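You operate a simulated robot arm through the tools that you are given. There is no shell and no other tool. Be economical: measure what you need, move in short steps, check, and stop when the job is done.

Carry out the task below with a simulated robot arm. There is one attempt and no reset: what you move stays moved.

JOB
Fetch the blue puck and set it on the counter of the stock rack. Then open the right drawer of the parts bench, put the outer ring from the top of the parts bench in the inside of the right drawer of the parts bench and shut the drawer again. Then turn the depth knob to 3 mm. Then put the brown box on the top of the parts bench away on the shelf under the cooling bench. Then open the drawer of the packing table, put the rusty ring in the inside of the drawer of the packing table, then shut the drawer. Then shut the left drawer of the parts bench. The order counts.
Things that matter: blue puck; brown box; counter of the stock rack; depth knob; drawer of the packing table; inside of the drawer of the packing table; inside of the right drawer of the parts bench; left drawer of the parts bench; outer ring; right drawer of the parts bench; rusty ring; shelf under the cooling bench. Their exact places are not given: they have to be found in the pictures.

Only the result counts: the job must be done as asked and must still hold three seconds after the hand-in. Knocking over, shifting, dropping, spilling or breaking anything else fails it.

ROBOT AND FRAMES
A 6-joint arm with a two-finger gripper on a trunk, on a base that drives. Base frame: it is fixed to the floor where the robot stands at the start and does not move with it; the origin is under the middle of the robot, x ahead of it, y to its left, z up. Units: m, degrees, N and s.
Its first joint turns from -166.0 to 166.0 degrees. Places, roughly: blue puck [0.5, -0.25, 1]; brown box [1.75, -0.5, 1]; counter of the stock rack [-3.4, 2, 0.8]; depth knob [1.3, -0.2, 0.9]; drawer of the packing table [2.9, 1.4, 0.7]; inside of the drawer of the packing table [2.9, 1.5, 0.7]; inside of the right drawer of the parts bench [0.8, -0.3, 0.7]; left drawer of the parts bench [1.9, -0.1, 0.8]; outer ring (6x6x3 cm) [0.9, -0.6, 0.9]; right drawer of the parts bench [0.8, -0.2, 0.8]; rusty ring (6x6x3 cm) [1.9, -0.4, 0.9]; shelf under the cooling bench [6.7, 1.4, 0.2]. Payload 2.45 kg.
The TCP is the grasp point between the finger pads, 0.02 m short of the fingertips. In the tool frame z runs along the fingers and y along their closing line. The gripper opens to 0.14 m. The gripper's body begins 0.168 m behind the TCP.
Orientation is told as [roll, pitch, yaw] about the base's x, y, z axes, in that order, counted from this pose: with the fingers straight down and closing along the base's y, the tool's x points along the base's -x, its y along +y and its z along -z.

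CONTROLS
- The arm moves only by the tool move_arm. Its argument "steps" is a list of rows, each a list of 7 numbers: the shift along the tool's x, y, z in cm, then the turn, a rotation vector about the tool's x, y, z in rad, then the gripper command, from -1 (shut) to 1 (fully open), values between in proportion. In form: [[x, y, z, wx, wy, wz, hand], ...]. A call has 1 to 8 rows; each row shifts and turns the commanded pose from where the row before left it, along the tool's axes as they then stand. Each row takes 0.2 s and may step no farther than 0.05 m and 8.6 degrees from the row before; otherwise, or with a gripper value out of range, the whole call is refused. Where a pose cannot be reached the arm comes as near as it can. A force on the tool above 40 N (or 10 N above the force at the start of the call, whichever is more), or a blocked arm, ends the call early, and 0.2 s more pass. The fingers move at their own pace (about 0.045 m/s each) and stop on an object; they squeeze with about 36 N. The grip force told is the motor's: it shows also when the fingers shut on nothing. Time passes only in rows, and 0.2 s behind the last, so rows that do not move let the fingers close. It gives the time, the measured TCP pose, the force on the tool (base axes), the opening and the grip force at its end, in the units of the frame above (readings bear some noise), with the torque about the TCP (base axes, N m) and any sound that the robot's microphone picked up.
- Cameras (640 x 400 px; columns grow to the right, rows downward): "scene" is now at [-0.1043, 0.1351, 1.1575]; the picture's right is [-0.41, -0.91, 0.00], its down [-0.18, 0.08, -0.98] and it looks along [0.89, -0.40, -0.20] (base axes); focal length 247 px, centre (320, 200). "wrist" rides on the gripper at [0.078, 0.011, -0.209] in the tool frame; the picture's right is [-0.14, 0.99, 0.00], its down [-0.92, -0.13, -0.37] and it looks along [-0.37, -0.05, 0.93] (tool axes); focal length 280 px, centre (320, 200).
- camera(camera): a new picture of that camera. It takes no simulated time.
- steer(legs): drives the robot by 1 to 6 legs, each [ahead, left, turn to the left] in m, m and degrees, along the robot's own axes; the way and the turn of a leg run together, so that a leg with both is an arc; at most 1.5 m and 180 degrees a leg. The arm and the cameras ride along, it lands a little off, and it stops where it bumps. It gives what a move gives.
- turn_head(pan, tilt): turns the head with the scene camera to pan (to the left, within 143 degrees either way) and tilt (down, from -29 to 69), counted from straight ahead of the robot. It gives what a move gives.
- measure_at(camera, pixels): for up to 12 pixels [column, row] of the newest picture of that camera ("zoom" is the newest enlarged one), the place [x, y, z] in the base frame of the surface seen there, good to about 0.002 m. It takes no simulated time.
- close_up(camera, box): a new picture of the part [left, top, right, bottom] of that camera's present view, enlarged. It takes no simulated time.
- hand_in(): hands the job in; it is judged then, once.

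Keep the steps short. Do not move on a guess: measure, check each grasp and each placing, and mend mistakes. In all there are 138 turns and 162 pictures (those below and enlarged ones count). Leave the gripper open and the arm clear of the work at the hand-in unless told otherwise, and finish with a single line.

The tools are called after ">>>" as a command line: name --pt "numbers of a row" for each row, then --argument value for the rest, lists and objects as JSON in quotes. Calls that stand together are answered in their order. move_arm: Moves the arm, as the interface text tells. Its arguments: {"type":"object","properties":{"steps":{"type":"array"}},"required":["steps"]} The other tools are called the same way: steer (legs) drives the base; turn_head (pan, tilt) turns the head that bears the scene camera; camera (camera) takes a picture; measure_at (camera, pixels) gives the place of the surface under pixels of a picture; close_up (camera, box) takes an enlarged picture of a part of a camera's view; hand_in () hands the job in.

At the start:

```text
time: 0.0
ee_pos: [0.6145, 0.126, 1.1955]
orientation: [0.0, 0.0, 0.1]
wrist_force: [0.1, 1.7, 0.2]
wrist_torque: [-0.01, -0.04, -0.01]
grip_width: 0.1401
grip_force: 0.1
robot x, y, heading: [-0.0035, 0.0002, -0.1]
head pan, tilt: [-24.3, 11.7]
```

scene: 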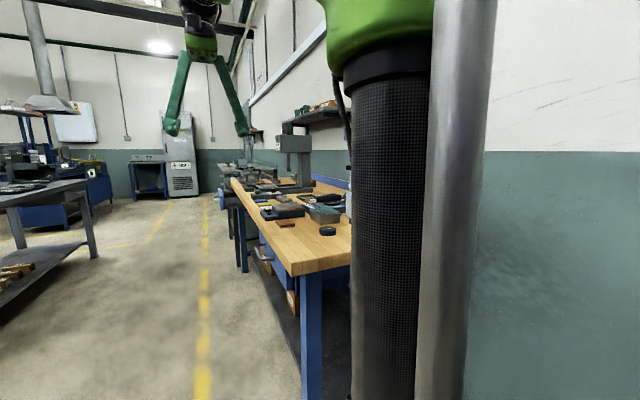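
wrist: 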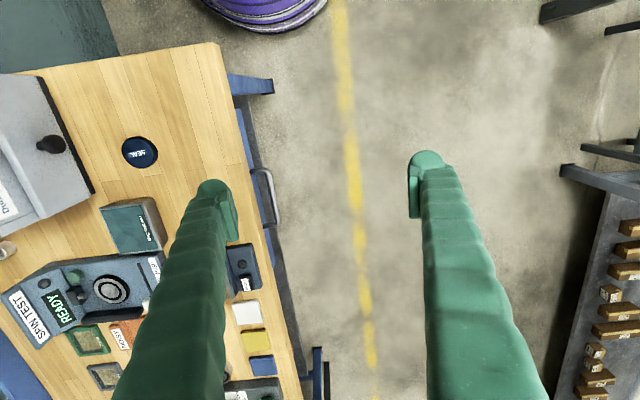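

The wrist picture shows the blue puck at about (139,152). I'll measure it and the things around it, and take an enlarged view.

>>> measure_at --camera "wrist" --pixels '[[139, 152], [125, 152], [154, 152], [139, 137], [180, 120], [225, 70], [265, 195], [240, 260], [135, 225], [110, 290], [60, 140], [260, 365]]'

>>> close_up --camera "wrist" --box '[0, 100, 320, 400]'

>>> turn_head --pan -60 --tilt 25

>>> camera --camera "scene"

```text
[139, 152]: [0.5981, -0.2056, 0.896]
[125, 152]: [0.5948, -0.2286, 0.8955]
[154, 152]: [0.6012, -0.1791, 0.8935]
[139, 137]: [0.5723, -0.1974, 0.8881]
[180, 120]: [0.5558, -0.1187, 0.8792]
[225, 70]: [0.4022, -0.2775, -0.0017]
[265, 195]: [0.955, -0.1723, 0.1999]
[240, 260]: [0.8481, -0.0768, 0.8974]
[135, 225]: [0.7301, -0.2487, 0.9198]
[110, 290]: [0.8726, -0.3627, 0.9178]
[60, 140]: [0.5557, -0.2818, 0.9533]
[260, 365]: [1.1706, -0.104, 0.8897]
```

```text
1.33 times, centred on (160, 250) of wrist
```

zoom: 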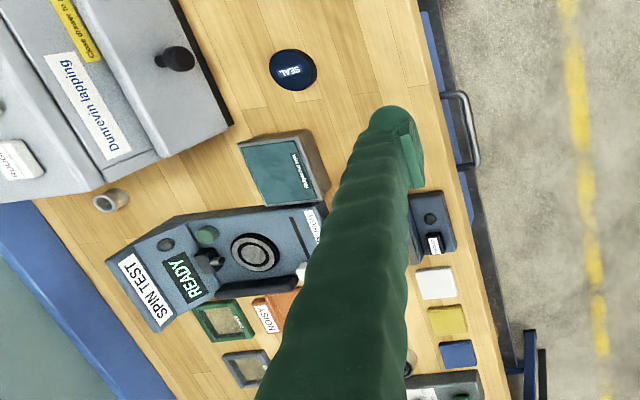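

```text
time: 1.0
ee_pos: [0.6143, 0.1277, 1.1959]
orientation: [0.0, -0.1, 0.0]
wrist_force: [-0.2, -0.1, 0.7]
wrist_torque: [0.06, -0.03, 0.0]
grip_width: 0.1399
grip_force: 0.1
robot x, y, heading: [-0.0025, -0.0011, 0.0]
head pan, tilt: [-60.0, 25.0]
```

```text
158 pictures are left
```

scene: 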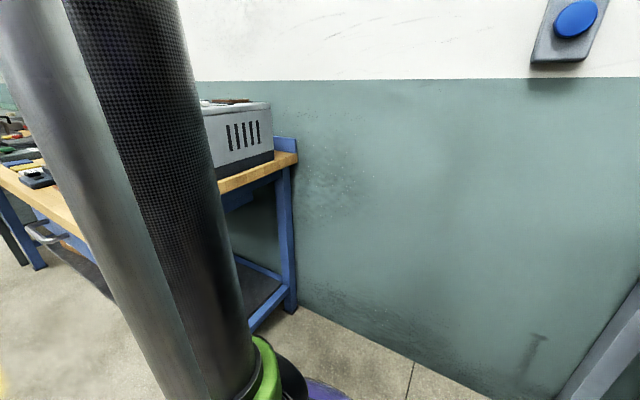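

The blue puck is at about (0.597,-0.204), its top at z 0.896. The grey lapping box stands close to it. I move over it at this height and look again.

>>> move_arm --pt "0.3 -4.8 0 0 0 0 1" --pt "0.3 -4.8 0 0 0 0 1" --pt "0.3 -4.8 0 0 0 0 1" --pt "0.3 -4.8 0 0 0 0 1" --pt "0.3 -4.8 0 0 0 0 1" --pt "0.2 -4.8 0 0 0 0 1" --pt "0 -4.3 0 0 0 0 1"

>>> camera --camera "wrist"

```text
time: 2.6
ee_pos: [0.5964, -0.201, 1.1937]
orientation: [0.0, 0.0, 0.0]
wrist_force: [1.2, 0.7, 0.6]
wrist_torque: [-0.07, 0.0, -0.01]
grip_width: 0.14
grip_force: 0.0
robot x, y, heading: [0.0013, 0.0038, 0.3]
head pan, tilt: [-60.0, 25.0]
```

```text
157 pictures are left
```

wrist: 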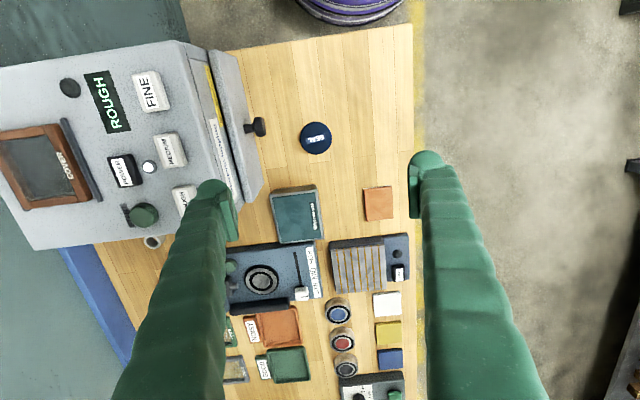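

I measure the puck, the lapping box with its knob, the bench, and other items in view.

>>> measure_at --camera "wrist" --pixels '[[316, 138], [300, 138], [331, 138], [316, 122], [316, 153], [258, 127], [205, 100], [238, 190], [350, 120], [262, 280], [340, 312], [342, 340]]'

>>> close_up --camera "wrist" --box '[200, 180, 420, 400]'

```text
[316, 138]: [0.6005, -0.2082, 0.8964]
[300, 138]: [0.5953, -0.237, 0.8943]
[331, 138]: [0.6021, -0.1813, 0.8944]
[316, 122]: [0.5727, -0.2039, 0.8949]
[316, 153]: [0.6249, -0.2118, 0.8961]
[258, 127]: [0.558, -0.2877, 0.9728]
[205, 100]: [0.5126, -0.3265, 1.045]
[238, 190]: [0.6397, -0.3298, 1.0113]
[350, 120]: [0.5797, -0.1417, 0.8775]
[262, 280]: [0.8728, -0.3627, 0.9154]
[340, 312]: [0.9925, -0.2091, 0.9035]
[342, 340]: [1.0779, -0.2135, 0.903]
```

```text
1.82 times, centred on (310, 290) of wrist
```

zoom: 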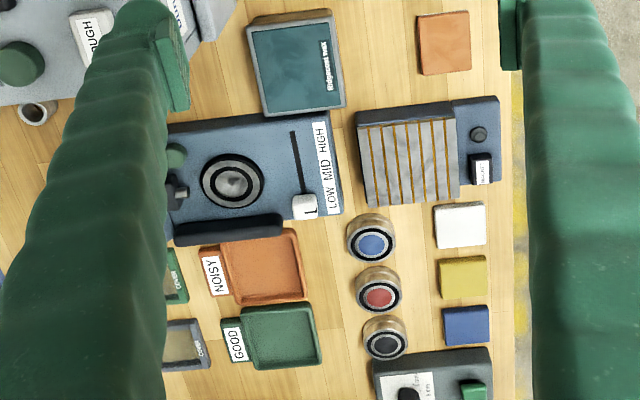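

The puck centre is (0.599,-0.209), top 0.896, bench 0.8775. I turn the gripper by 90° so that the fingers close along x, clear of the lapping box, and narrow it to 9 cm.

>>> move_arm --pt "-0.3 -0.8 0 0 0 0.1428 0.29" --pt "0 0 1 0 0 0.1428 0.29" --pt "0 0 1 0 0 0.1428 0.29" --pt "0 0 1 0 0 0.1428 0.29" --pt "0 0 1 0 0 0.1428 0.29" --pt "0 0 1 0 0 0.1428 0.29" --pt "0 0 1 0 0 0.1428 0.29" --pt "0 0 1 0 0 0.1428 0.29"

>>> move_arm --pt "0 0 3 0 0 0.1428 0.29" --pt "0 0 4 0 0 0.1428 0.29" --pt "0 0 4 0 0 0.1428 0.29" --pt "0 0 4 0 0 0 0.29" --pt "0 0 2 0 0 0 0.29"

>>> camera --camera "wrist"

```text
time: 4.4
ee_pos: [0.6013, -0.2117, 1.1258]
orientation: [-0.1, 0.0, -65.6]
wrist_force: [0.1, 0.4, 0.5]
wrist_torque: [-0.01, 0.0, 0.02]
grip_width: 0.0904
grip_force: 0.1
robot x, y, heading: [0.0003, 0.0035, -0.1]
head pan, tilt: [-60.0, 25.0]
```

```text
time: 5.6
ee_pos: [0.5987, -0.211, 0.9589]
orientation: [0.0, 0.0, -89.9]
wrist_force: [0.5, -0.3, 0.1]
wrist_torque: [-0.01, -0.01, -0.01]
grip_width: 0.0901
grip_force: 0.0
robot x, y, heading: [0.0041, -0.0054, -0.1]
head pan, tilt: [-60.0, 25.0]
```

```text
155 pictures are left
```

wrist: 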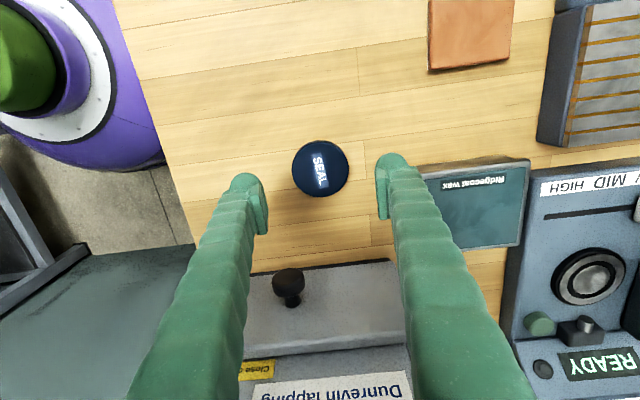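

The puck lies between the fingers. I check the right finger's clearance to the wax box.

>>> measure_at --camera "wrist" --pixels '[[320, 168], [293, 168], [347, 168], [320, 142], [320, 193], [422, 180], [427, 215], [410, 165], [290, 280], [330, 265]]'

```text
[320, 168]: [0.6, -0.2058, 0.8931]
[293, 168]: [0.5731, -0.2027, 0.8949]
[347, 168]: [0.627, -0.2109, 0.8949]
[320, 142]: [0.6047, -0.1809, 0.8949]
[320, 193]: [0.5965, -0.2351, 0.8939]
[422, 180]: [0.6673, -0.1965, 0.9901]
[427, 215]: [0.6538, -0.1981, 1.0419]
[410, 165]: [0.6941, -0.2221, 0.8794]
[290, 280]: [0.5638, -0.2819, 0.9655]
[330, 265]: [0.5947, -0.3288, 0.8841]
```

It is clear: the wax box begins at about x 0.70. I go down to z 0.901 and close.

>>> move_arm --pt "0.3 0.1 3 0 0 0 0.29" --pt "0 0 2.8 0 0 0 0.29" --pt "0 0 0 0 0 0 -1" --pt "0 0 0 0 0 0 -1" --pt "0 0 0 0 0 0 -1" --pt "0 0 0 0 0 0 -1"

>>> move_arm --pt "0 0 -4 0 0 0 -1" --pt "0 0 -5 0 0 0 -1" --pt "0 0 -5 0 0 0 -1" --pt "0 0 -5 0 0 0 -1" --pt "0 0 -5 0 0 0 -1"

>>> camera --camera "wrist"

```text
time: 7.0
ee_pos: [0.6016, -0.2106, 0.8994]
orientation: [-0.1, 0.0, -90.0]
wrist_force: [-1.4, -0.4, 6.7]
wrist_torque: [0.03, 0.13, 0.03]
grip_width: 0.0561
grip_force: 36.3
robot x, y, heading: [-0.0004, 0.0025, -0.1]
head pan, tilt: [-60.0, 25.0]
```

```text
time: 8.2
ee_pos: [0.5985, -0.2062, 1.1378]
orientation: [-0.2, 0.0, -90.0]
wrist_force: [-0.5, 0.6, -0.4]
wrist_torque: [-0.04, 0.02, -0.02]
grip_width: 0.0004
grip_force: 29.3
robot x, y, heading: [-0.0002, 0.0005, 0.3]
head pan, tilt: [-60.0, 25.0]
```

```text
154 pictures are left
```

wrist: 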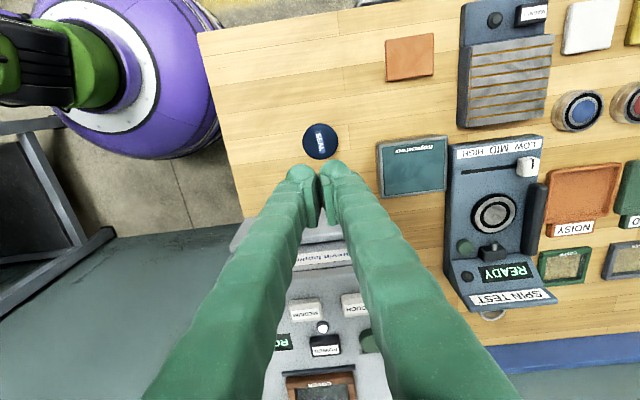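

The puck slipped out (opening went to 0). Before trying again I check the blue thing on the wall in the scene view and the puck's present place.

>>> measure_at --camera "scene" --pixels '[[575, 18], [560, 50]]'

>>> measure_at --camera "wrist" --pixels '[[320, 140], [303, 140], [338, 140], [320, 123], [320, 157], [280, 140]]'

>>> close_up --camera "wrist" --box '[270, 90, 370, 190]'

>>> turn_head --pan -75 --tilt 5

>>> camera --camera "scene"

```text
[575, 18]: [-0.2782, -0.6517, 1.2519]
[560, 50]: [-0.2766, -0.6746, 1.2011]
```

```text
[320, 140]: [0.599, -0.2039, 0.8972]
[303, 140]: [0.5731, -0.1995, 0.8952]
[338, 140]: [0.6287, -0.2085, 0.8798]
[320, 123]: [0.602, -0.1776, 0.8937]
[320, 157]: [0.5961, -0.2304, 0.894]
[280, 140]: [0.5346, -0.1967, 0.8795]
```

```text
4.00 times, centred on (320, 140) of wrist
```

zoom: 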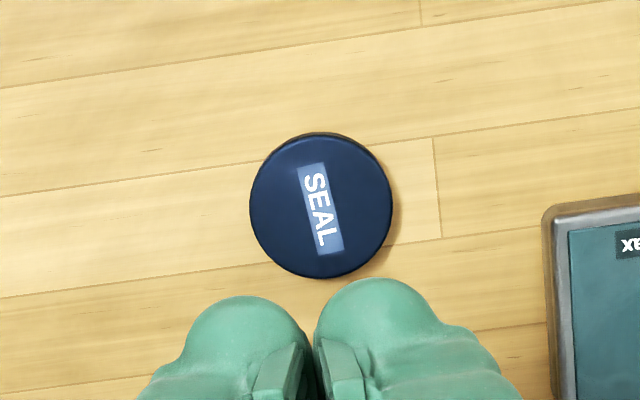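

```text
time: 9.1
ee_pos: [0.5986, -0.2076, 1.137]
orientation: [0.0, 0.0, -90.0]
wrist_force: [0.0, 0.7, 0.0]
wrist_torque: [0.01, -0.01, -0.03]
grip_width: 0.0
grip_force: 28.8
robot x, y, heading: [0.001, 0.0027, 0.0]
head pan, tilt: [-75.0, 5.0]
```

```text
152 pictures are left
```

scene: 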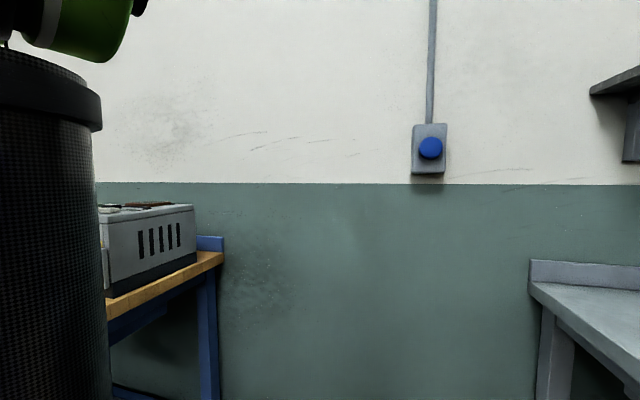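

The wall item is a push button; the bench puck is the right one and has not moved. I try again: open, go down, grip, then lift slowly and watch the force.

>>> move_arm --pt "0 0 0 0 0 0 0.29" --pt "0 0 0 0 0 0 0.29" --pt "0 0 4.8 0 0 0 0.29" --pt "0 0 4.8 0 0 0 0.29" --pt "0 0 4.8 0 0 0 0.29" --pt "0 0 4.8 0 0 0 0.29" --pt "0 0 4.4 0 0 0 0.29" --pt "0 0 0 0 0 0 0.29"

>>> move_arm --pt "0 0 0 0 0 0 -1" --pt "0 0 0 0 0 0 -1" --pt "0 0 0 0 0 0 -1" --pt "0 0 0 0 0 0 -1" --pt "0 0 0 0 0 0 -1"

>>> move_arm --pt "0 0 -0.3 0 0 0 -1" --pt "0 0 -0.3 0 0 0 -1" --pt "0 0 0 0 0 0 -1"

```text
time: 10.8
ee_pos: [0.6, -0.2129, 0.9015]
orientation: [0.0, -0.1, -90.0]
wrist_force: [0.1, -0.2, 0.3]
wrist_torque: [-0.02, 0.01, -0.01]
grip_width: 0.0903
grip_force: 0.0
robot x, y, heading: [-0.0026, 0.0009, -0.1]
head pan, tilt: [-75.0, 5.0]
```

```text
time: 12.1
ee_pos: [0.5996, -0.2116, 0.9015]
orientation: [0.1, 0.0, -89.9]
wrist_force: [-0.1, 0.1, -0.2]
wrist_torque: [0.0, 0.02, 0.02]
grip_width: 0.0564
grip_force: 35.7
robot x, y, heading: [-0.0004, -0.0004, 0.1]
head pan, tilt: [-75.0, 5.0]
```

```text
time: 12.8
ee_pos: [0.6024, -0.2103, 0.9078]
orientation: [-0.1, -0.1, -90.0]
wrist_force: [0.3, 0.0, -1.5]
wrist_torque: [-0.04, 0.0, 0.0]
grip_width: 0.0564
grip_force: 36.5
robot x, y, heading: [0.0031, -0.0003, 0.0]
head pan, tilt: [-75.0, 5.0]
```

It now reads 0.0564 m with about 1.5 N of load after 6 mm. I keep lifting slowly.

>>> move_arm --pt "0 0 -0.5 0 0 0 -1" --pt "0 0 -0.5 0 0 0 -1" --pt "0 0 -1 0 0 0 -1" --pt "0 0 -1 0 0 0 -1" --pt "0 0 -1 0 0 0 -1" --pt "0 0 -1 0 0 0 -1"

>>> camera --camera "wrist"

```text
time: 14.2
ee_pos: [0.6027, -0.2102, 0.9581]
orientation: [0.0, 0.0, -90.0]
wrist_force: [0.0, -0.1, -1.5]
wrist_torque: [-0.01, 0.0, 0.0]
grip_width: 0.0562
grip_force: 35.8
robot x, y, heading: [0.0022, -0.0029, -0.0]
head pan, tilt: [-75.0, 5.0]
```

```text
151 pictures are left
```

wrist: 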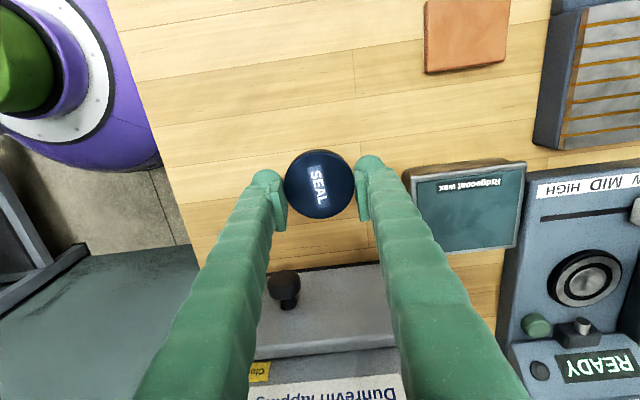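

The puck is lifted and holds. I raise it gently and look towards the stock rack (behind left).

>>> move_arm --pt "0 0 -2 0 0 0 -1" --pt "0 0 -2.5 0 0 0 -1" --pt "0 0 -2.5 0 0 0 -1" --pt "0 0 -2.5 0 0 0 -1" --pt "0 0 -2.5 0 0 0 -1" --pt "0 0 -2.5 0 0 0 -1" --pt "2 0 -2.5 0 0 0 -1" --pt "3 0 0 0 0 0 -1"

>>> move_arm --pt "3 0 0 0 0 0 -1" --pt "3 0 0 0 0 0 -1" --pt "3 0 0 0 0 0 -1" --pt "3 0 0 0 0 0 -1" --pt "3 0 0 0 0 0 -1" --pt "3 0 0 0 0 0 -1" --pt "3 0 0 0 0 0 -1" --pt "2 0 0 0 0 0 -1"

>>> turn_head --pan 143 --tilt 15

>>> camera --camera "scene"

```text
time: 16.1
ee_pos: [0.6041, -0.158, 1.1283]
orientation: [-0.1, 0.0, -90.0]
wrist_force: [0.7, 0.2, -0.9]
wrist_torque: [0.04, -0.01, 0.01]
grip_width: 0.0565
grip_force: 36.0
robot x, y, heading: [0.0003, 0.002, 0.1]
head pan, tilt: [-75.0, 5.0]
```

```text
time: 17.9
ee_pos: [0.6019, 0.0705, 1.1269]
orientation: [0.0, 0.0, -90.0]
wrist_force: [-0.3, 0.6, -1.0]
wrist_torque: [0.01, -0.01, 0.02]
grip_width: 0.0564
grip_force: 35.6
robot x, y, heading: [0.0001, 0.0026, -0.1]
head pan, tilt: [-75.0, 5.0]
```

```text
time: 21.0
ee_pos: [0.6029, 0.0692, 1.1274]
orientation: [0.0, 0.0, -90.0]
wrist_force: [0.3, 0.3, -2.0]
wrist_torque: [-0.01, 0.0, 0.0]
grip_width: 0.0563
grip_force: 36.2
robot x, y, heading: [-0.0005, -0.0002, 0.2]
head pan, tilt: [143.0, 15.0]
```

```text
150 pictures are left
```

scene: 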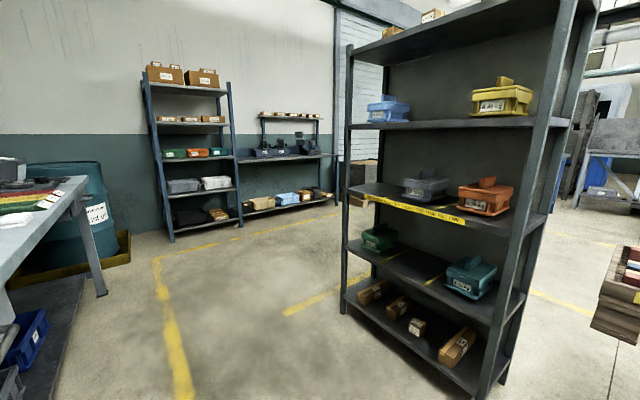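

I see a near rack, a blue rack, and a unit with a counter at about (290,155). I measure their places.

>>> measure_at --camera "scene" --pixels '[[290, 157], [262, 158], [320, 155], [195, 155], [200, 190], [350, 300], [480, 390], [420, 200], [172, 240], [100, 290], [243, 222], [335, 195]]'

>>> close_up --camera "scene" --box '[140, 50, 350, 250]'

>>> turn_head --pan 95 --tilt 15

>>> camera --camera "scene"

```text
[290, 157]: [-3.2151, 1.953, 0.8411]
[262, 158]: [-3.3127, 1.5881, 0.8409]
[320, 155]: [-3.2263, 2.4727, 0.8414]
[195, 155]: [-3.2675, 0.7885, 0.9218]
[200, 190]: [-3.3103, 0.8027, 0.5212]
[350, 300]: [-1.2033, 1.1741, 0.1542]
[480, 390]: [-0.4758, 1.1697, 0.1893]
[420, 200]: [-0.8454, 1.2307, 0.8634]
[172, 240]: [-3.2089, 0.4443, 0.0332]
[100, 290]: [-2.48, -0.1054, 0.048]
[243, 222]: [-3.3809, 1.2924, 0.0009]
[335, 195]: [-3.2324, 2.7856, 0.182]
```

```text
2.00 times, centred on (245, 150) of scene
```

zoom: 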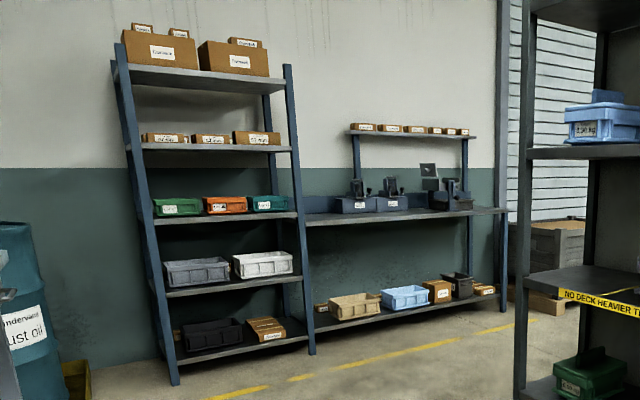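

```text
time: 22.1
ee_pos: [0.6018, 0.0706, 1.1278]
orientation: [0.0, 0.0, -90.0]
wrist_force: [0.0, -0.5, -1.9]
wrist_torque: [0.01, -0.02, -0.02]
grip_width: 0.0564
grip_force: 36.0
robot x, y, heading: [0.0011, -0.0001, 0.0]
head pan, tilt: [95.0, 15.0]
```

```text
148 pictures are left
```

scene: 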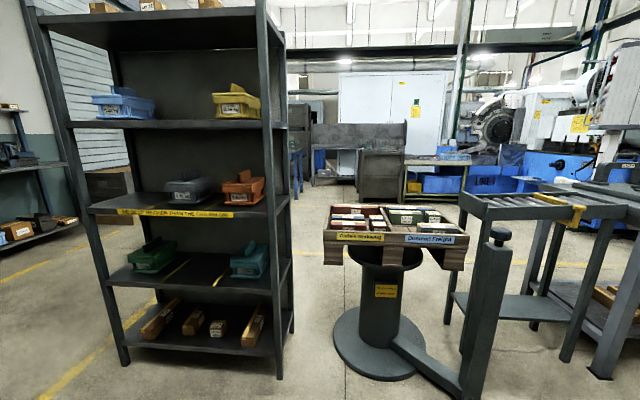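

The counter is at z 0.841, y from about 1.4 to 2.7. I measure the pedestal with bins to know whether turning on the spot is safe, and the edge of the grey table.

>>> measure_at --camera "scene" --pixels '[[358, 237], [330, 262], [462, 265], [370, 340], [335, 340], [495, 235], [470, 380], [285, 370], [125, 360], [85, 210], [460, 205], [8, 235]]'

>>> turn_head --pan -140 --tilt 25

>>> camera --camera "scene"

```text
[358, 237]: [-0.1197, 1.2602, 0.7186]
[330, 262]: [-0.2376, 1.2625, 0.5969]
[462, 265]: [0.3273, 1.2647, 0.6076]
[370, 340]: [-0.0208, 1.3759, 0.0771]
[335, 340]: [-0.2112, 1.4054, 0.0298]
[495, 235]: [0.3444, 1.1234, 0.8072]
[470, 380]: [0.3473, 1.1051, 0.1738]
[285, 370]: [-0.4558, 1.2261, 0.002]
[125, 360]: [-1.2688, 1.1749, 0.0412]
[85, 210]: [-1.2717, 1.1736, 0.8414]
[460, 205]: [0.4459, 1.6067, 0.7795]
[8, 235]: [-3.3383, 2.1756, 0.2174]
```

```text
time: 25.5
ee_pos: [0.6026, 0.07, 1.1279]
orientation: [-0.1, 0.0, -90.0]
wrist_force: [-0.2, -0.3, -1.0]
wrist_torque: [-0.04, 0.02, -0.04]
grip_width: 0.0561
grip_force: 35.9
robot x, y, heading: [0.0016, -0.0004, 0.0]
head pan, tilt: [-140.0, 25.0]
```

```text
147 pictures are left
```

scene: 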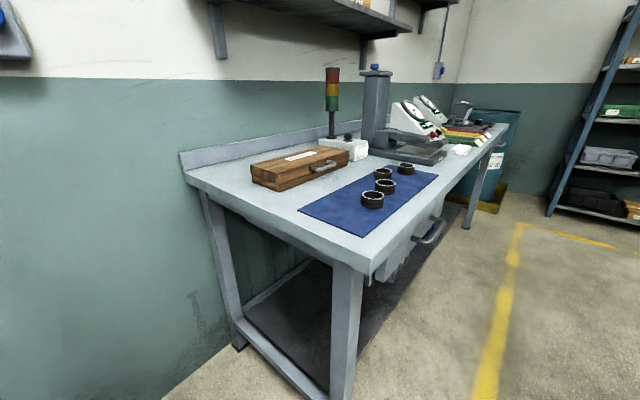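

>>> measure_at --camera "scene" --pixels '[[365, 262], [440, 190], [500, 135], [440, 232], [490, 200], [340, 390]]'

```text
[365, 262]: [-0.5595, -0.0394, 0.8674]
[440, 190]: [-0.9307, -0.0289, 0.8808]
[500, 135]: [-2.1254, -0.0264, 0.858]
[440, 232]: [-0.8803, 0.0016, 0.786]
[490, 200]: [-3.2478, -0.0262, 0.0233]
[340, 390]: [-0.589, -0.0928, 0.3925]
```

The corridor lies between y 0.03 (table) and y 1.1 (pedestal and rack). I turn round, then drive back through its middle to stand before the counter.

>>> steer --legs '[[0, 0.2, 0], [0, 0, 180], [0.7, -0.35, 0], [1.0, 0, 0], [0.5, -0.6, 0], [0.2, -0.65, 0]]'

>>> turn_head --pan 0 --tilt 25

>>> camera --camera "scene"

>>> camera --camera "wrist"

```text
time: 50.4
ee_pos: [-3.1281, 1.4212, 1.1276]
orientation: [-0.1, 0.0, 96.0]
wrist_force: [-0.2, 0.6, -0.8]
wrist_torque: [0.02, 0.01, -0.02]
grip_width: 0.0564
grip_force: 36.3
robot x, y, heading: [-2.5351, 1.552, -174.2]
head pan, tilt: [-140.0, 25.0]
```

```text
time: 52.7
ee_pos: [-3.1266, 1.4204, 1.128]
orientation: [-0.1, -0.1, 96.0]
wrist_force: [0.3, -0.4, -2.1]
wrist_torque: [0.02, 0.01, -0.01]
grip_width: 0.0565
grip_force: 36.2
robot x, y, heading: [-2.5358, 1.5511, -173.7]
head pan, tilt: [0.0, 25.0]
```

```text
146 pictures are left
```

scene: 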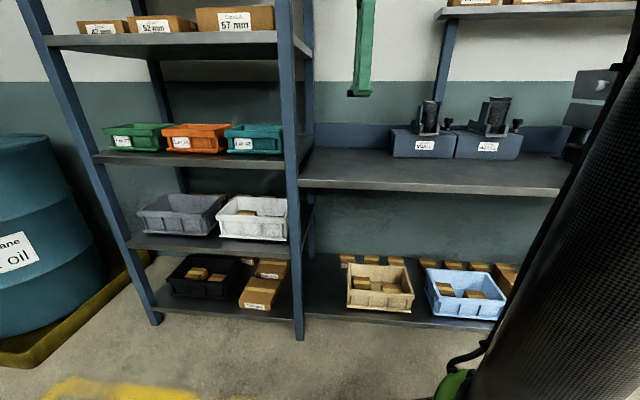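

```text
145 pictures are left
```

wrist: 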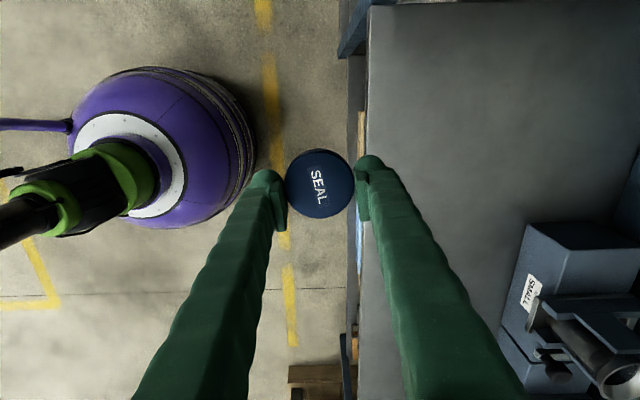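

The counter's free part lies left of the grey fixtures. I measure it.

>>> measure_at --camera "scene" --pixels '[[350, 165], [330, 182], [345, 152], [395, 157], [310, 165], [380, 178], [300, 120], [450, 90]]'

>>> measure_at --camera "wrist" --pixels '[[420, 100], [380, 150], [530, 225], [500, 310], [355, 20], [620, 230]]'

```text
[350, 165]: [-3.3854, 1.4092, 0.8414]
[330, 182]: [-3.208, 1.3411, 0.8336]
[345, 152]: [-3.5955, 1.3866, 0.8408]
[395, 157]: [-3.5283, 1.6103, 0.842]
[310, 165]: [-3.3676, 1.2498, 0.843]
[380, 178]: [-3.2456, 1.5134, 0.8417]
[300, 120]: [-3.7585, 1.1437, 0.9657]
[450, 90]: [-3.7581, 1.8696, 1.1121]
```

```text
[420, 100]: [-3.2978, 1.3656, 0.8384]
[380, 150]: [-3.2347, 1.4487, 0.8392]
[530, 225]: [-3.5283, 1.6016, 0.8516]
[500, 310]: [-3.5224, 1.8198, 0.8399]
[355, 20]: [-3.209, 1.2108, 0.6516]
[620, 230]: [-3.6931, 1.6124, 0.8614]
```

I place it at about (-3.36,1.45): first over, then down to TCP z 0.867 (puck underside about 2.3 cm below the TCP).

>>> move_arm --pt "-0.7 2.85 0 0 0 0 -1" --pt "-0.7 2.85 0 0 0 0 -1" --pt "-0.7 2.85 0 0 0 0 -1" --pt "-0.7 2.85 0 0 0 0 -1" --pt "-0.7 2.85 0 0 0 0 -1" --pt "-0.7 2.85 0 0 0 0 -1" --pt "-0.6 2.85 0 0 0 0 -1" --pt "-0.6 2.85 0 0 0 0 -1"

>>> move_arm --pt "0 0 3.5 0 0 0 -1" --pt "0 0 3.5 0 0 0 -1" --pt "0 0 3.5 0 0 0 -1" --pt "0 0 3.5 0 0 0 -1" --pt "0 0 3.5 0 0 0 -1" --pt "0 0 3.5 0 0 0 -1" --pt "0 0 2 0 0 0 -1" --pt "0 0 1.6 0 0 0 -1"

>>> camera --camera "wrist"

```text
time: 54.5
ee_pos: [-3.3611, 1.4486, 1.1277]
orientation: [-0.1, 0.0, 96.0]
wrist_force: [0.1, 0.8, -1.3]
wrist_torque: [-0.03, 0.09, -0.01]
grip_width: 0.0561
grip_force: 35.9
robot x, y, heading: [-2.5359, 1.5544, -174.0]
head pan, tilt: [0.0, 25.0]
```

```text
time: 56.3
ee_pos: [-3.3602, 1.4488, 0.8808]
orientation: [0.0, 0.1, 96.0]
wrist_force: [0.2, 0.0, -1.0]
wrist_torque: [0.04, 0.01, 0.01]
grip_width: 0.0563
grip_force: 36.3
robot x, y, heading: [-2.5331, 1.5533, -173.9]
head pan, tilt: [0.0, 25.0]
```

```text
144 pictures are left
```

wrist: 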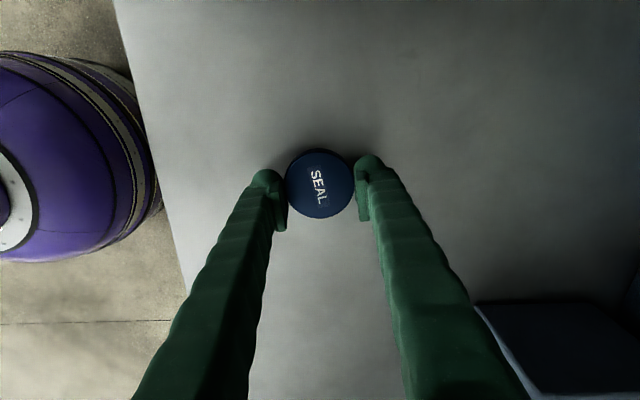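

I lower the last 1.6 cm in small steps, watching for contact, before releasing.

>>> move_arm --pt "0 0 0.6 0 0 0 -1" --pt "0 0 0.4 0 0 0 -1" --pt "0 0 0.3 0 0 0 -1" --pt "0 0 0.3 0 0 0 -1" --pt "0 0 0 0 0 0 -1"

```text
time: 57.5
ee_pos: [-3.359, 1.4487, 0.8653]
orientation: [-0.1, 0.0, 95.9]
wrist_force: [-0.4, 0.8, -0.4]
wrist_torque: [-0.01, -0.01, 0.0]
grip_width: 0.0563
grip_force: 35.9
robot x, y, heading: [-2.5336, 1.554, -174.1]
head pan, tilt: [0.0, 25.0]
```

>>> move_arm --pt "0 0 0.15 0 0 0 -1" --pt "0 0 0 0 0 0 0.0" --pt "0 0 0 0 0 0 0.3" --pt "0 0 0 0 0 0 0.3" --pt "0 0 -2 0 0 0 0.3" --pt "0 0 -4 0 0 0 0.3" --pt "0 0 -4 0 0 0 0.3" --pt "0 0 -5 0 0 0 0.3"

>>> move_arm --pt "0 0 -5 0 0 0 0.3" --pt "0 0 -5 0 0 0 0.3" --pt "0 0 -5 0 0 0 0.3" --pt "0 -4 0 0 0 0 0.3" --pt "0 -4 0 0 0 0 0.3" --pt "0 -4 0 0 0 0 0.3" --pt "0 -4 0 0 0 0 0.3" --pt "0 -4 0 0 0 0 0.3"

>>> camera --camera "wrist"

>>> camera --camera "scene"

```text
time: 59.3
ee_pos: [-3.3576, 1.448, 1.0142]
orientation: [-0.1, 0.0, 96.0]
wrist_force: [-0.6, 0.4, -0.2]
wrist_torque: [-0.02, 0.0, 0.0]
grip_width: 0.091
grip_force: 0.1
robot x, y, heading: [-2.5333, 1.5516, -174.0]
head pan, tilt: [0.0, 25.0]
```

```text
time: 61.1
ee_pos: [-3.1592, 1.4725, 1.1619]
orientation: [0.0, 0.0, 95.9]
wrist_force: [-0.2, 0.2, -1.2]
wrist_torque: [0.03, -0.12, 0.0]
grip_width: 0.0908
grip_force: 0.0
robot x, y, heading: [-2.5375, 1.5533, -174.2]
head pan, tilt: [0.0, 25.0]
```

```text
143 pictures are left
```

wrist: 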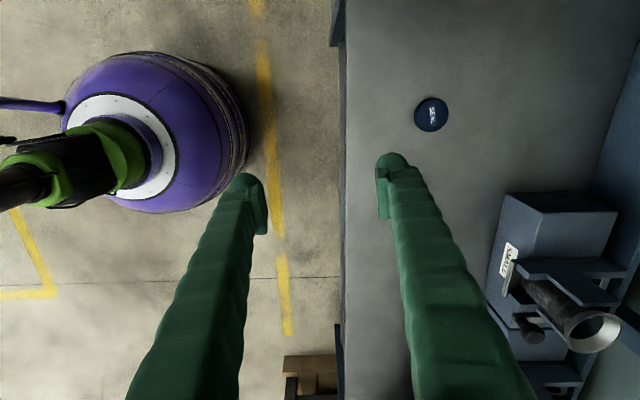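

```text
142 pictures are left
```

scene: 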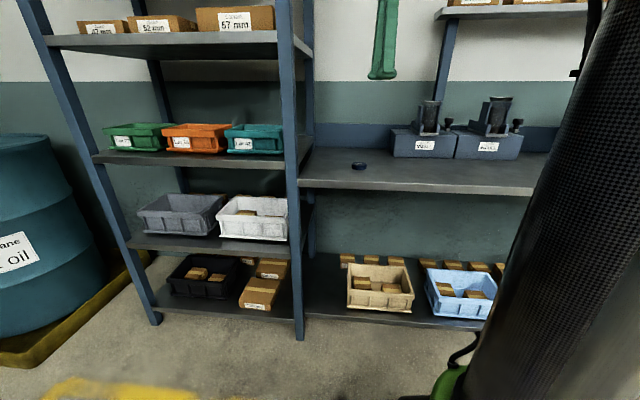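

The puck stands on the counter. Next I back off into open space and turn to face +x for the drive back.

>>> steer --legs '[[-0.16, 0.724, 0], [0, 0, 174]]'

```text
time: 72.2
ee_pos: [-1.6631, 0.8368, 1.1633]
orientation: [0.0, 0.0, -91.1]
wrist_force: [0.6, 0.0, -0.4]
wrist_torque: [0.01, 0.01, 0.02]
grip_width: 0.0909
grip_force: 0.1
robot x, y, heading: [-2.2906, 0.8359, -1.1]
head pan, tilt: [0.0, 25.0]
```

>>> steer --legs '[[0.8, -0.27, 1], [1.4, -0.03, 0], [0.85, 0.03, 0], [0, 0, -90]]'

>>> turn_head --pan 0 --tilt 35

>>> camera --camera "scene"

>>> camera --camera "wrist"

```text
time: 91.1
ee_pos: [0.8071, -0.1385, 1.1636]
orientation: [-0.1, 0.0, -178.2]
wrist_force: [-0.6, -0.8, -0.3]
wrist_torque: [-0.01, 0.02, 0.0]
grip_width: 0.091
grip_force: 0.1
robot x, y, heading: [0.7718, 0.4916, -88.4]
head pan, tilt: [0.0, 25.0]
```

```text
time: 91.8
ee_pos: [0.8059, -0.1364, 1.1626]
orientation: [0.1, 0.0, -178.1]
wrist_force: [0.1, -0.6, -0.3]
wrist_torque: [0.04, -0.01, -0.01]
grip_width: 0.091
grip_force: 0.1
robot x, y, heading: [0.7736, 0.4897, -88.2]
head pan, tilt: [0.0, 35.0]
```

```text
141 pictures are left
```

scene: 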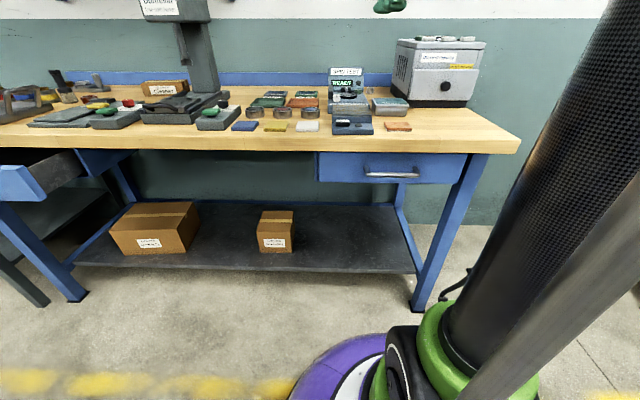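

```text
140 pictures are left
```

wrist: 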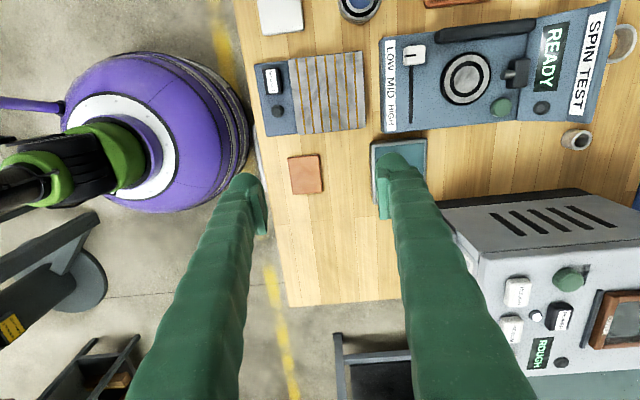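

The right drawer handle is at (392,174) in the scene. In the wrist view a metallic ring shows at (622,42) and a small cup at (577,138). I measure these, and take close-ups.

>>> measure_at --camera "scene" --pixels '[[392, 174], [368, 175], [416, 175], [370, 165], [395, 153], [322, 175], [465, 170], [25, 180], [255, 112], [309, 112]]'

>>> measure_at --camera "wrist" --pixels '[[622, 42], [608, 50], [577, 138], [566, 141], [465, 78], [280, 110], [600, 60], [545, 170]]'

>>> close_up --camera "wrist" --box '[480, 0, 640, 160]'

>>> close_up --camera "scene" --box '[0, 50, 320, 150]'

>>> close_up --camera "scene" --box '[220, 50, 500, 200]'

```text
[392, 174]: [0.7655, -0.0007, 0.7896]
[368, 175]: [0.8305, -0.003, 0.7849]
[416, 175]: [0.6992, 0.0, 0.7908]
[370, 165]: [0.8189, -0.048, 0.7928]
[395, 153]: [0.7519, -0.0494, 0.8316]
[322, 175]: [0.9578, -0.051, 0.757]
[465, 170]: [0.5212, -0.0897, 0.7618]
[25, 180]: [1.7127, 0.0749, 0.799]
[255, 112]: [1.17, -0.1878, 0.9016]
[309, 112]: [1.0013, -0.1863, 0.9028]
```

```text
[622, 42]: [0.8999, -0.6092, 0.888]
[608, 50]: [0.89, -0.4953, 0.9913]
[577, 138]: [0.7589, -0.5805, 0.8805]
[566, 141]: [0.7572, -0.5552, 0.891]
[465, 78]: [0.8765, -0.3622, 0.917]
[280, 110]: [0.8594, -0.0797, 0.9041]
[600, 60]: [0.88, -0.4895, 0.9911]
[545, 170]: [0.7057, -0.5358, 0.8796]
```

```text
2.50 times, centred on (560, 80) of wrist
```

zoom: 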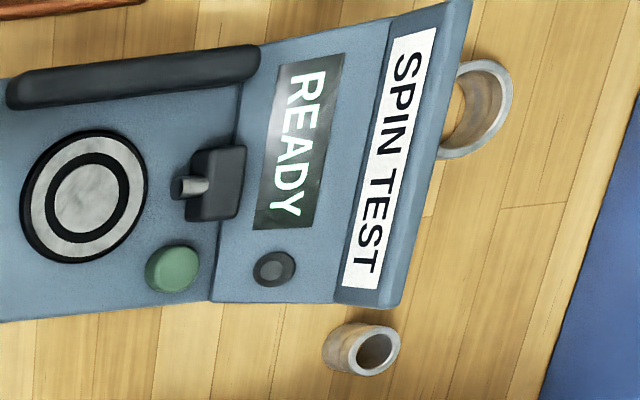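

```text
2.00 times, centred on (160, 100) of scene
```

zoom: 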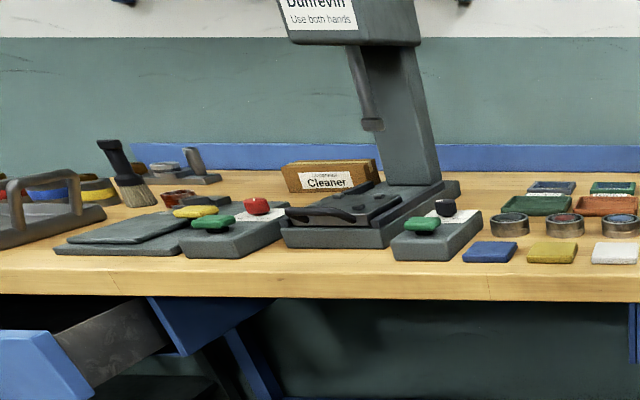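

```text
2.29 times, centred on (360, 125) of scene
```

zoom: 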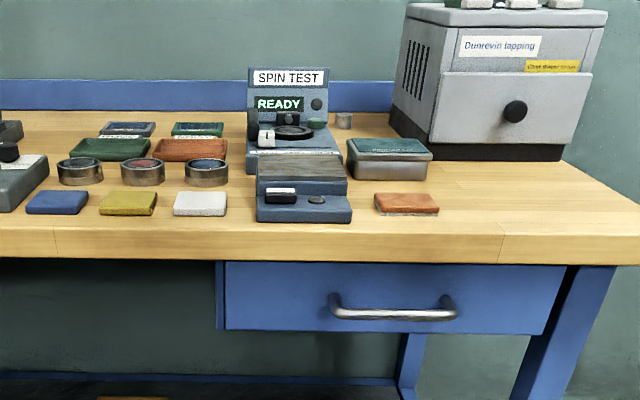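

The outer ring is the big one standing behind the spin tester at about (0.9,-0.61). First the drawer: the handle bar is at x 0.70–0.83, y about 0.0, z 0.788, with the face at y -0.05. I bring the gripper above the bar (fingers closing along y) and look.

>>> move_arm --pt "-1.2 -3.4 0 0 0 0.033 -0.36" --pt "-1.2 -3.4 0 0 0 0 -0.36" --pt "-1.2 -3.3 3 0 0 0 -0.36" --pt "0 -3.2 4 0 0 0 -0.36" --pt "0 0 4 0 0 0 -0.36" --pt "0 0 4 0 0 0 -0.36" --pt "0 0 2 0 0 0 -0.36"

>>> camera --camera "wrist"

```text
refused: row 4 steps farther than a row can; nothing moved
```

```text
136 pictures are left
```

wrist: 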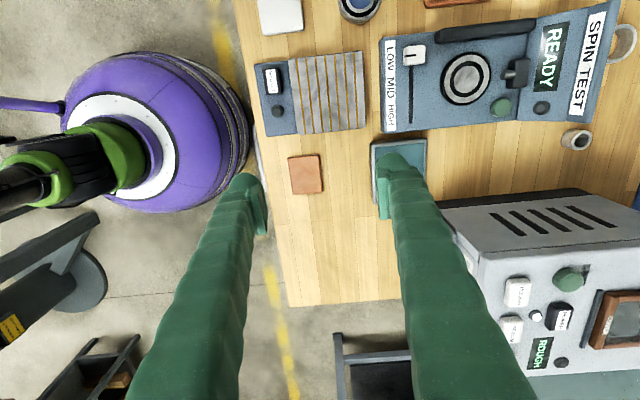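

A row was too long; I send smaller ones.

>>> move_arm --pt "-1.2 -3.4 0 0 0 0.033 -0.36" --pt "-1.2 -3.4 0 0 0 0 -0.36" --pt "-1.2 -3.3 3 0 0 0 -0.36" --pt "0 -3.2 3 0 0 0 -0.36" --pt "0 0 4 0 0 0 -0.36" --pt "0 0 4 0 0 0 -0.36" --pt "0 0 3 0 0 0 -0.36"

>>> camera --camera "wrist"

```text
time: 93.4
ee_pos: [0.7705, -0.0053, 0.9948]
orientation: [0.1, 0.0, 180.0]
wrist_force: [-0.2, -0.1, 0.1]
wrist_torque: [0.0, -0.01, -0.01]
grip_width: 0.0445
grip_force: 0.1
robot x, y, heading: [0.7781, 0.4893, -88.2]
head pan, tilt: [0.0, 35.0]
```

```text
135 pictures are left
```

wrist: 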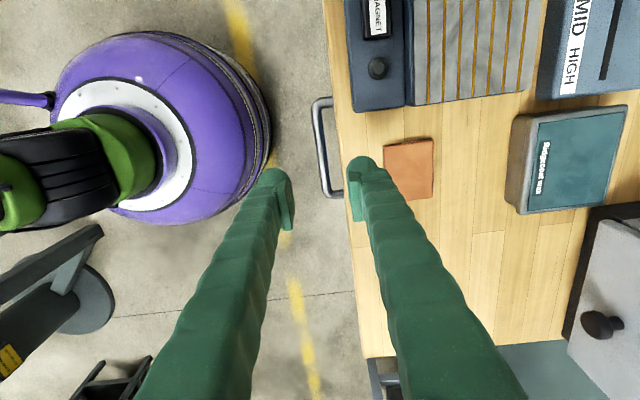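

>>> measure_at --camera "wrist" --pixels '[[318, 130], [322, 160], [320, 145], [328, 102], [335, 195], [336, 120], [345, 160]]'

>>> steer --legs '[[-0.15, 0, 0]]'

>>> camera --camera "wrist"

```text
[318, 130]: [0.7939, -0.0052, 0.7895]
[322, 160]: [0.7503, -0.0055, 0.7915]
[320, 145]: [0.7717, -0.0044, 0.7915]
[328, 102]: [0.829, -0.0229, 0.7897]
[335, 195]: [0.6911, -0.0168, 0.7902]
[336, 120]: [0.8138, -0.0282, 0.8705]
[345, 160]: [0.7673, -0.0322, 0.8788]
```

```text
time: 94.8
ee_pos: [0.7666, 0.1467, 0.994]
orientation: [0.0, 0.0, -179.9]
wrist_force: [-0.3, 0.4, -0.8]
wrist_torque: [0.01, 0.03, 0.0]
grip_width: 0.0447
grip_force: 0.0
robot x, y, heading: [0.7628, 0.6418, -88.2]
head pan, tilt: [0.0, 35.0]
```

```text
134 pictures are left
```

wrist: 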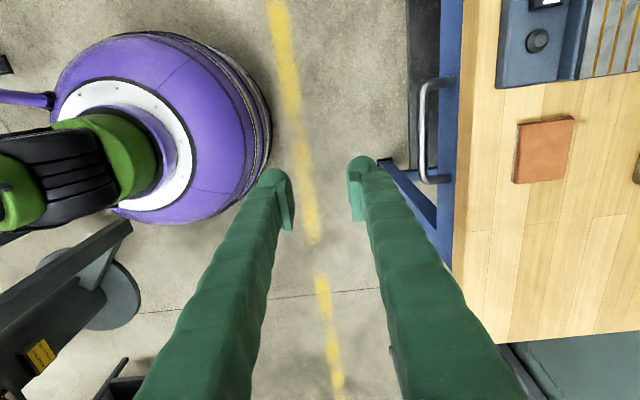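

The bar sits only about 1.5 cm in front of the bench-top edge (y -0.028), too tight for straight-down fingers. I tilt the tool 45° toward the bench and come at the bar along that slant.

>>> move_arm --pt "0 0 0 -0.1309 0 0 -0.36" --pt "0 0 0 -0.1309 0 0 -0.36" --pt "0 0 0 -0.1309 0 0 -0.36" --pt "0 0 0 -0.1309 0 0 -0.36" --pt "0 0 0 -0.1309 0 0 -0.36" --pt "0 0 0 -0.1309 0 0 -0.36"

>>> move_arm --pt "0 -0.98 4.4 0 0 0 -0.36" --pt "0 -0.98 4.4 0 0 0 -0.36" --pt "0 -0.98 4.4 0 0 0 -0.36" --pt "0 -0.98 4.4 0 0 0 -0.36" --pt "0 0 0 0 0 0 -0.36"

>>> camera --camera "wrist"

```text
time: 96.2
ee_pos: [0.7684, 0.1465, 0.9936]
orientation: [45.0, 0.0, -179.8]
wrist_force: [-0.1, 0.0, -0.4]
wrist_torque: [0.04, 0.02, 0.0]
grip_width: 0.0447
grip_force: 0.0
robot x, y, heading: [0.7697, 0.6465, -88.2]
head pan, tilt: [0.0, 35.0]
```

```text
time: 97.4
ee_pos: [0.7695, 0.0471, 0.8437]
orientation: [45.0, 0.0, -179.8]
wrist_force: [-0.8, -0.2, -0.1]
wrist_torque: [0.0, 0.0, 0.0]
grip_width: 0.0449
grip_force: 0.0
robot x, y, heading: [0.7647, 0.6428, -88.1]
head pan, tilt: [0.0, 35.0]
```

```text
133 pictures are left
```

wrist: 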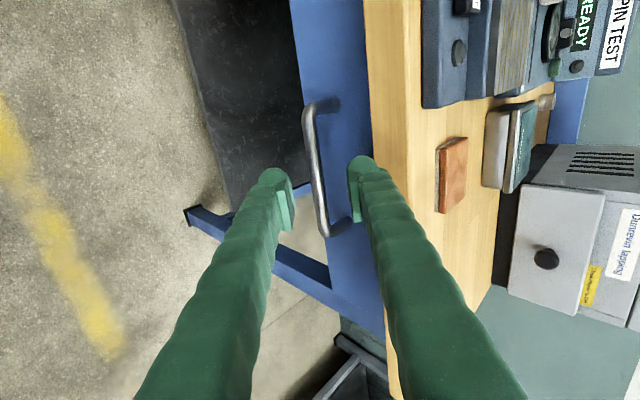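

>>> measure_at --camera "wrist" --pixels '[[316, 160], [322, 160], [310, 140], [322, 200], [355, 230], [380, 140]]'

```text
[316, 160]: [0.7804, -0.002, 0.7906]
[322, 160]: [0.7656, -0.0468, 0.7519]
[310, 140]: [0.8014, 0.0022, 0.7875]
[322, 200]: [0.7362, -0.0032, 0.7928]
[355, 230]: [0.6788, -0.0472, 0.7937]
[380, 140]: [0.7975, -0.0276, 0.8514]
```

The bar centre is about (y -0.006, z 0.787). I slide forward 7.8 cm along the tool and close.

>>> move_arm --pt "0 -0.2 4 0 0 0 -0.36" --pt "0 -0.1 3.7 0 0 0 -0.36" --pt "0 0 0 0 0 0 -1" --pt "0 0 0 0 0 0 -1" --pt "0 0 0 0 0 0 -1" --pt "0 0 0 0 0 0 -1"

```text
time: 98.8
ee_pos: [0.7673, -0.0041, 0.7862]
orientation: [44.9, 0.2, -180.0]
wrist_force: [0.9, 13.8, -31.8]
wrist_torque: [0.12, -0.6, -0.58]
grip_width: 0.011
grip_force: 38.5
robot x, y, heading: [0.7645, 0.6405, -88.1]
head pan, tilt: [0.0, 35.0]
```

It grips the bar (1.1 cm). There is a side load of about 32 N from misalignment; I ease the command 3 mm toward the bar, then pull a little.

>>> move_arm --pt "0 -0.25 0 0 0 0 -1" --pt "0 0 0 0 0 0 -1"

>>> move_arm --pt "0 -0.7 -0.7 0 0 0 -1" --pt "0 -0.7 -0.7 0 0 0 -1" --pt "0 -1.0 -1.0 0 0 0 -1" --pt "0 0 0 0 0 0 -1"

```text
time: 99.4
ee_pos: [0.7685, -0.0041, 0.7858]
orientation: [45.2, 0.0, -179.9]
wrist_force: [-2.3, -2.1, 10.7]
wrist_torque: [-0.07, -0.56, -0.59]
grip_width: 0.011
grip_force: 38.2
robot x, y, heading: [0.7663, 0.6382, -88.3]
head pan, tilt: [0.0, 35.0]
```

```text
time: 100.4
ee_pos: [0.7683, 0.0312, 0.7854]
orientation: [45.1, 0.1, -179.9]
wrist_force: [17.9, -1.2, 26.2]
wrist_torque: [-0.09, -0.62, -0.36]
grip_width: 0.0106
grip_force: 37.6
robot x, y, heading: [0.7675, 0.6439, -87.8]
head pan, tilt: [0.0, 35.0]
```

The drawer slides (3.5 cm). I correct the small side loads and keep pulling in short rows.

>>> move_arm --pt "0.12 0.14 -0.14 0 0 0 -1" --pt "0 -1.4 -1.4 0 0 0 -1" --pt "0 -1.4 -1.4 0 0 0 -1" --pt "0 -1.4 -1.4 0 0 0 -1" --pt "0 -1.4 -1.4 0 0 0 -1" --pt "0 0 0 0 0 0 -1"

```text
time: 101.2
ee_pos: [0.7676, 0.0704, 0.7869]
orientation: [44.8, 0.1, -179.8]
wrist_force: [4.0, -1.7, -12.6]
wrist_torque: [0.01, -0.73, -0.26]
grip_width: 0.0104
grip_force: 38.3
robot x, y, heading: [0.7674, 0.6437, -87.8]
head pan, tilt: [0.0, 35.0]
stopped in row 4: the force on the tool passed its limit at 43 N (the readings are from after the stop); the commanded pose is now the measured one
```

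A passing force peak stopped it at 7.4 cm. I continue more slowly.

>>> move_arm --pt "0 -0.6 -0.6 0 0 0 -1" --pt "0 -0.8 -0.8 0 0 0 -1" --pt "0 -0.8 -0.8 0 0 0 -1" --pt "0 -0.8 -0.8 0 0 0 -1" --pt "0 -0.8 -0.8 0 0 0 -1" --pt "0 -0.8 -0.8 0 0 0 -1" --pt "0 -0.6 -0.6 0 0 0 -1" --pt "0 0 0 0 0 0 -1"

>>> move_arm --pt "0 -0.6 -0.6 0 0 0 -1" --pt "0 -0.8 -0.8 0 0 0 -1" --pt "0 -0.8 -0.8 0 0 0 -1" --pt "0 -0.8 -0.8 0 0 0 -1" --pt "0 -0.8 -0.8 0 0 0 -1" --pt "0 -0.8 -0.8 0 0 0 -1" --pt "0 -0.6 -0.6 0 0 0 -1" --pt "0 0 0 0 0 0 -1"

>>> camera --camera "scene"

```text
time: 103.0
ee_pos: [0.7677, 0.1453, 0.7859]
orientation: [44.9, -0.1, -179.9]
wrist_force: [22.6, 1.0, 0.4]
wrist_torque: [-0.01, -0.47, -0.55]
grip_width: 0.0104
grip_force: 38.2
robot x, y, heading: [0.7647, 0.6429, -88.0]
head pan, tilt: [0.0, 35.0]
```

```text
time: 104.8
ee_pos: [0.7663, 0.2174, 0.7864]
orientation: [44.9, 0.0, -179.9]
wrist_force: [19.0, 1.7, -26.1]
wrist_torque: [0.03, -0.46, -0.66]
grip_width: 0.0104
grip_force: 38.1
robot x, y, heading: [0.7657, 0.6396, -88.3]
head pan, tilt: [0.0, 35.0]
```

```text
132 pictures are left
```

scene: 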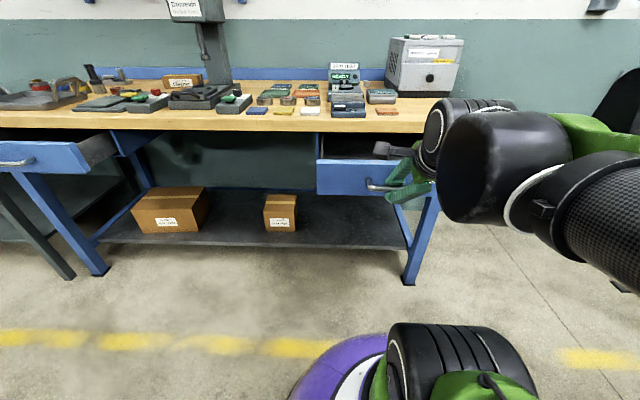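

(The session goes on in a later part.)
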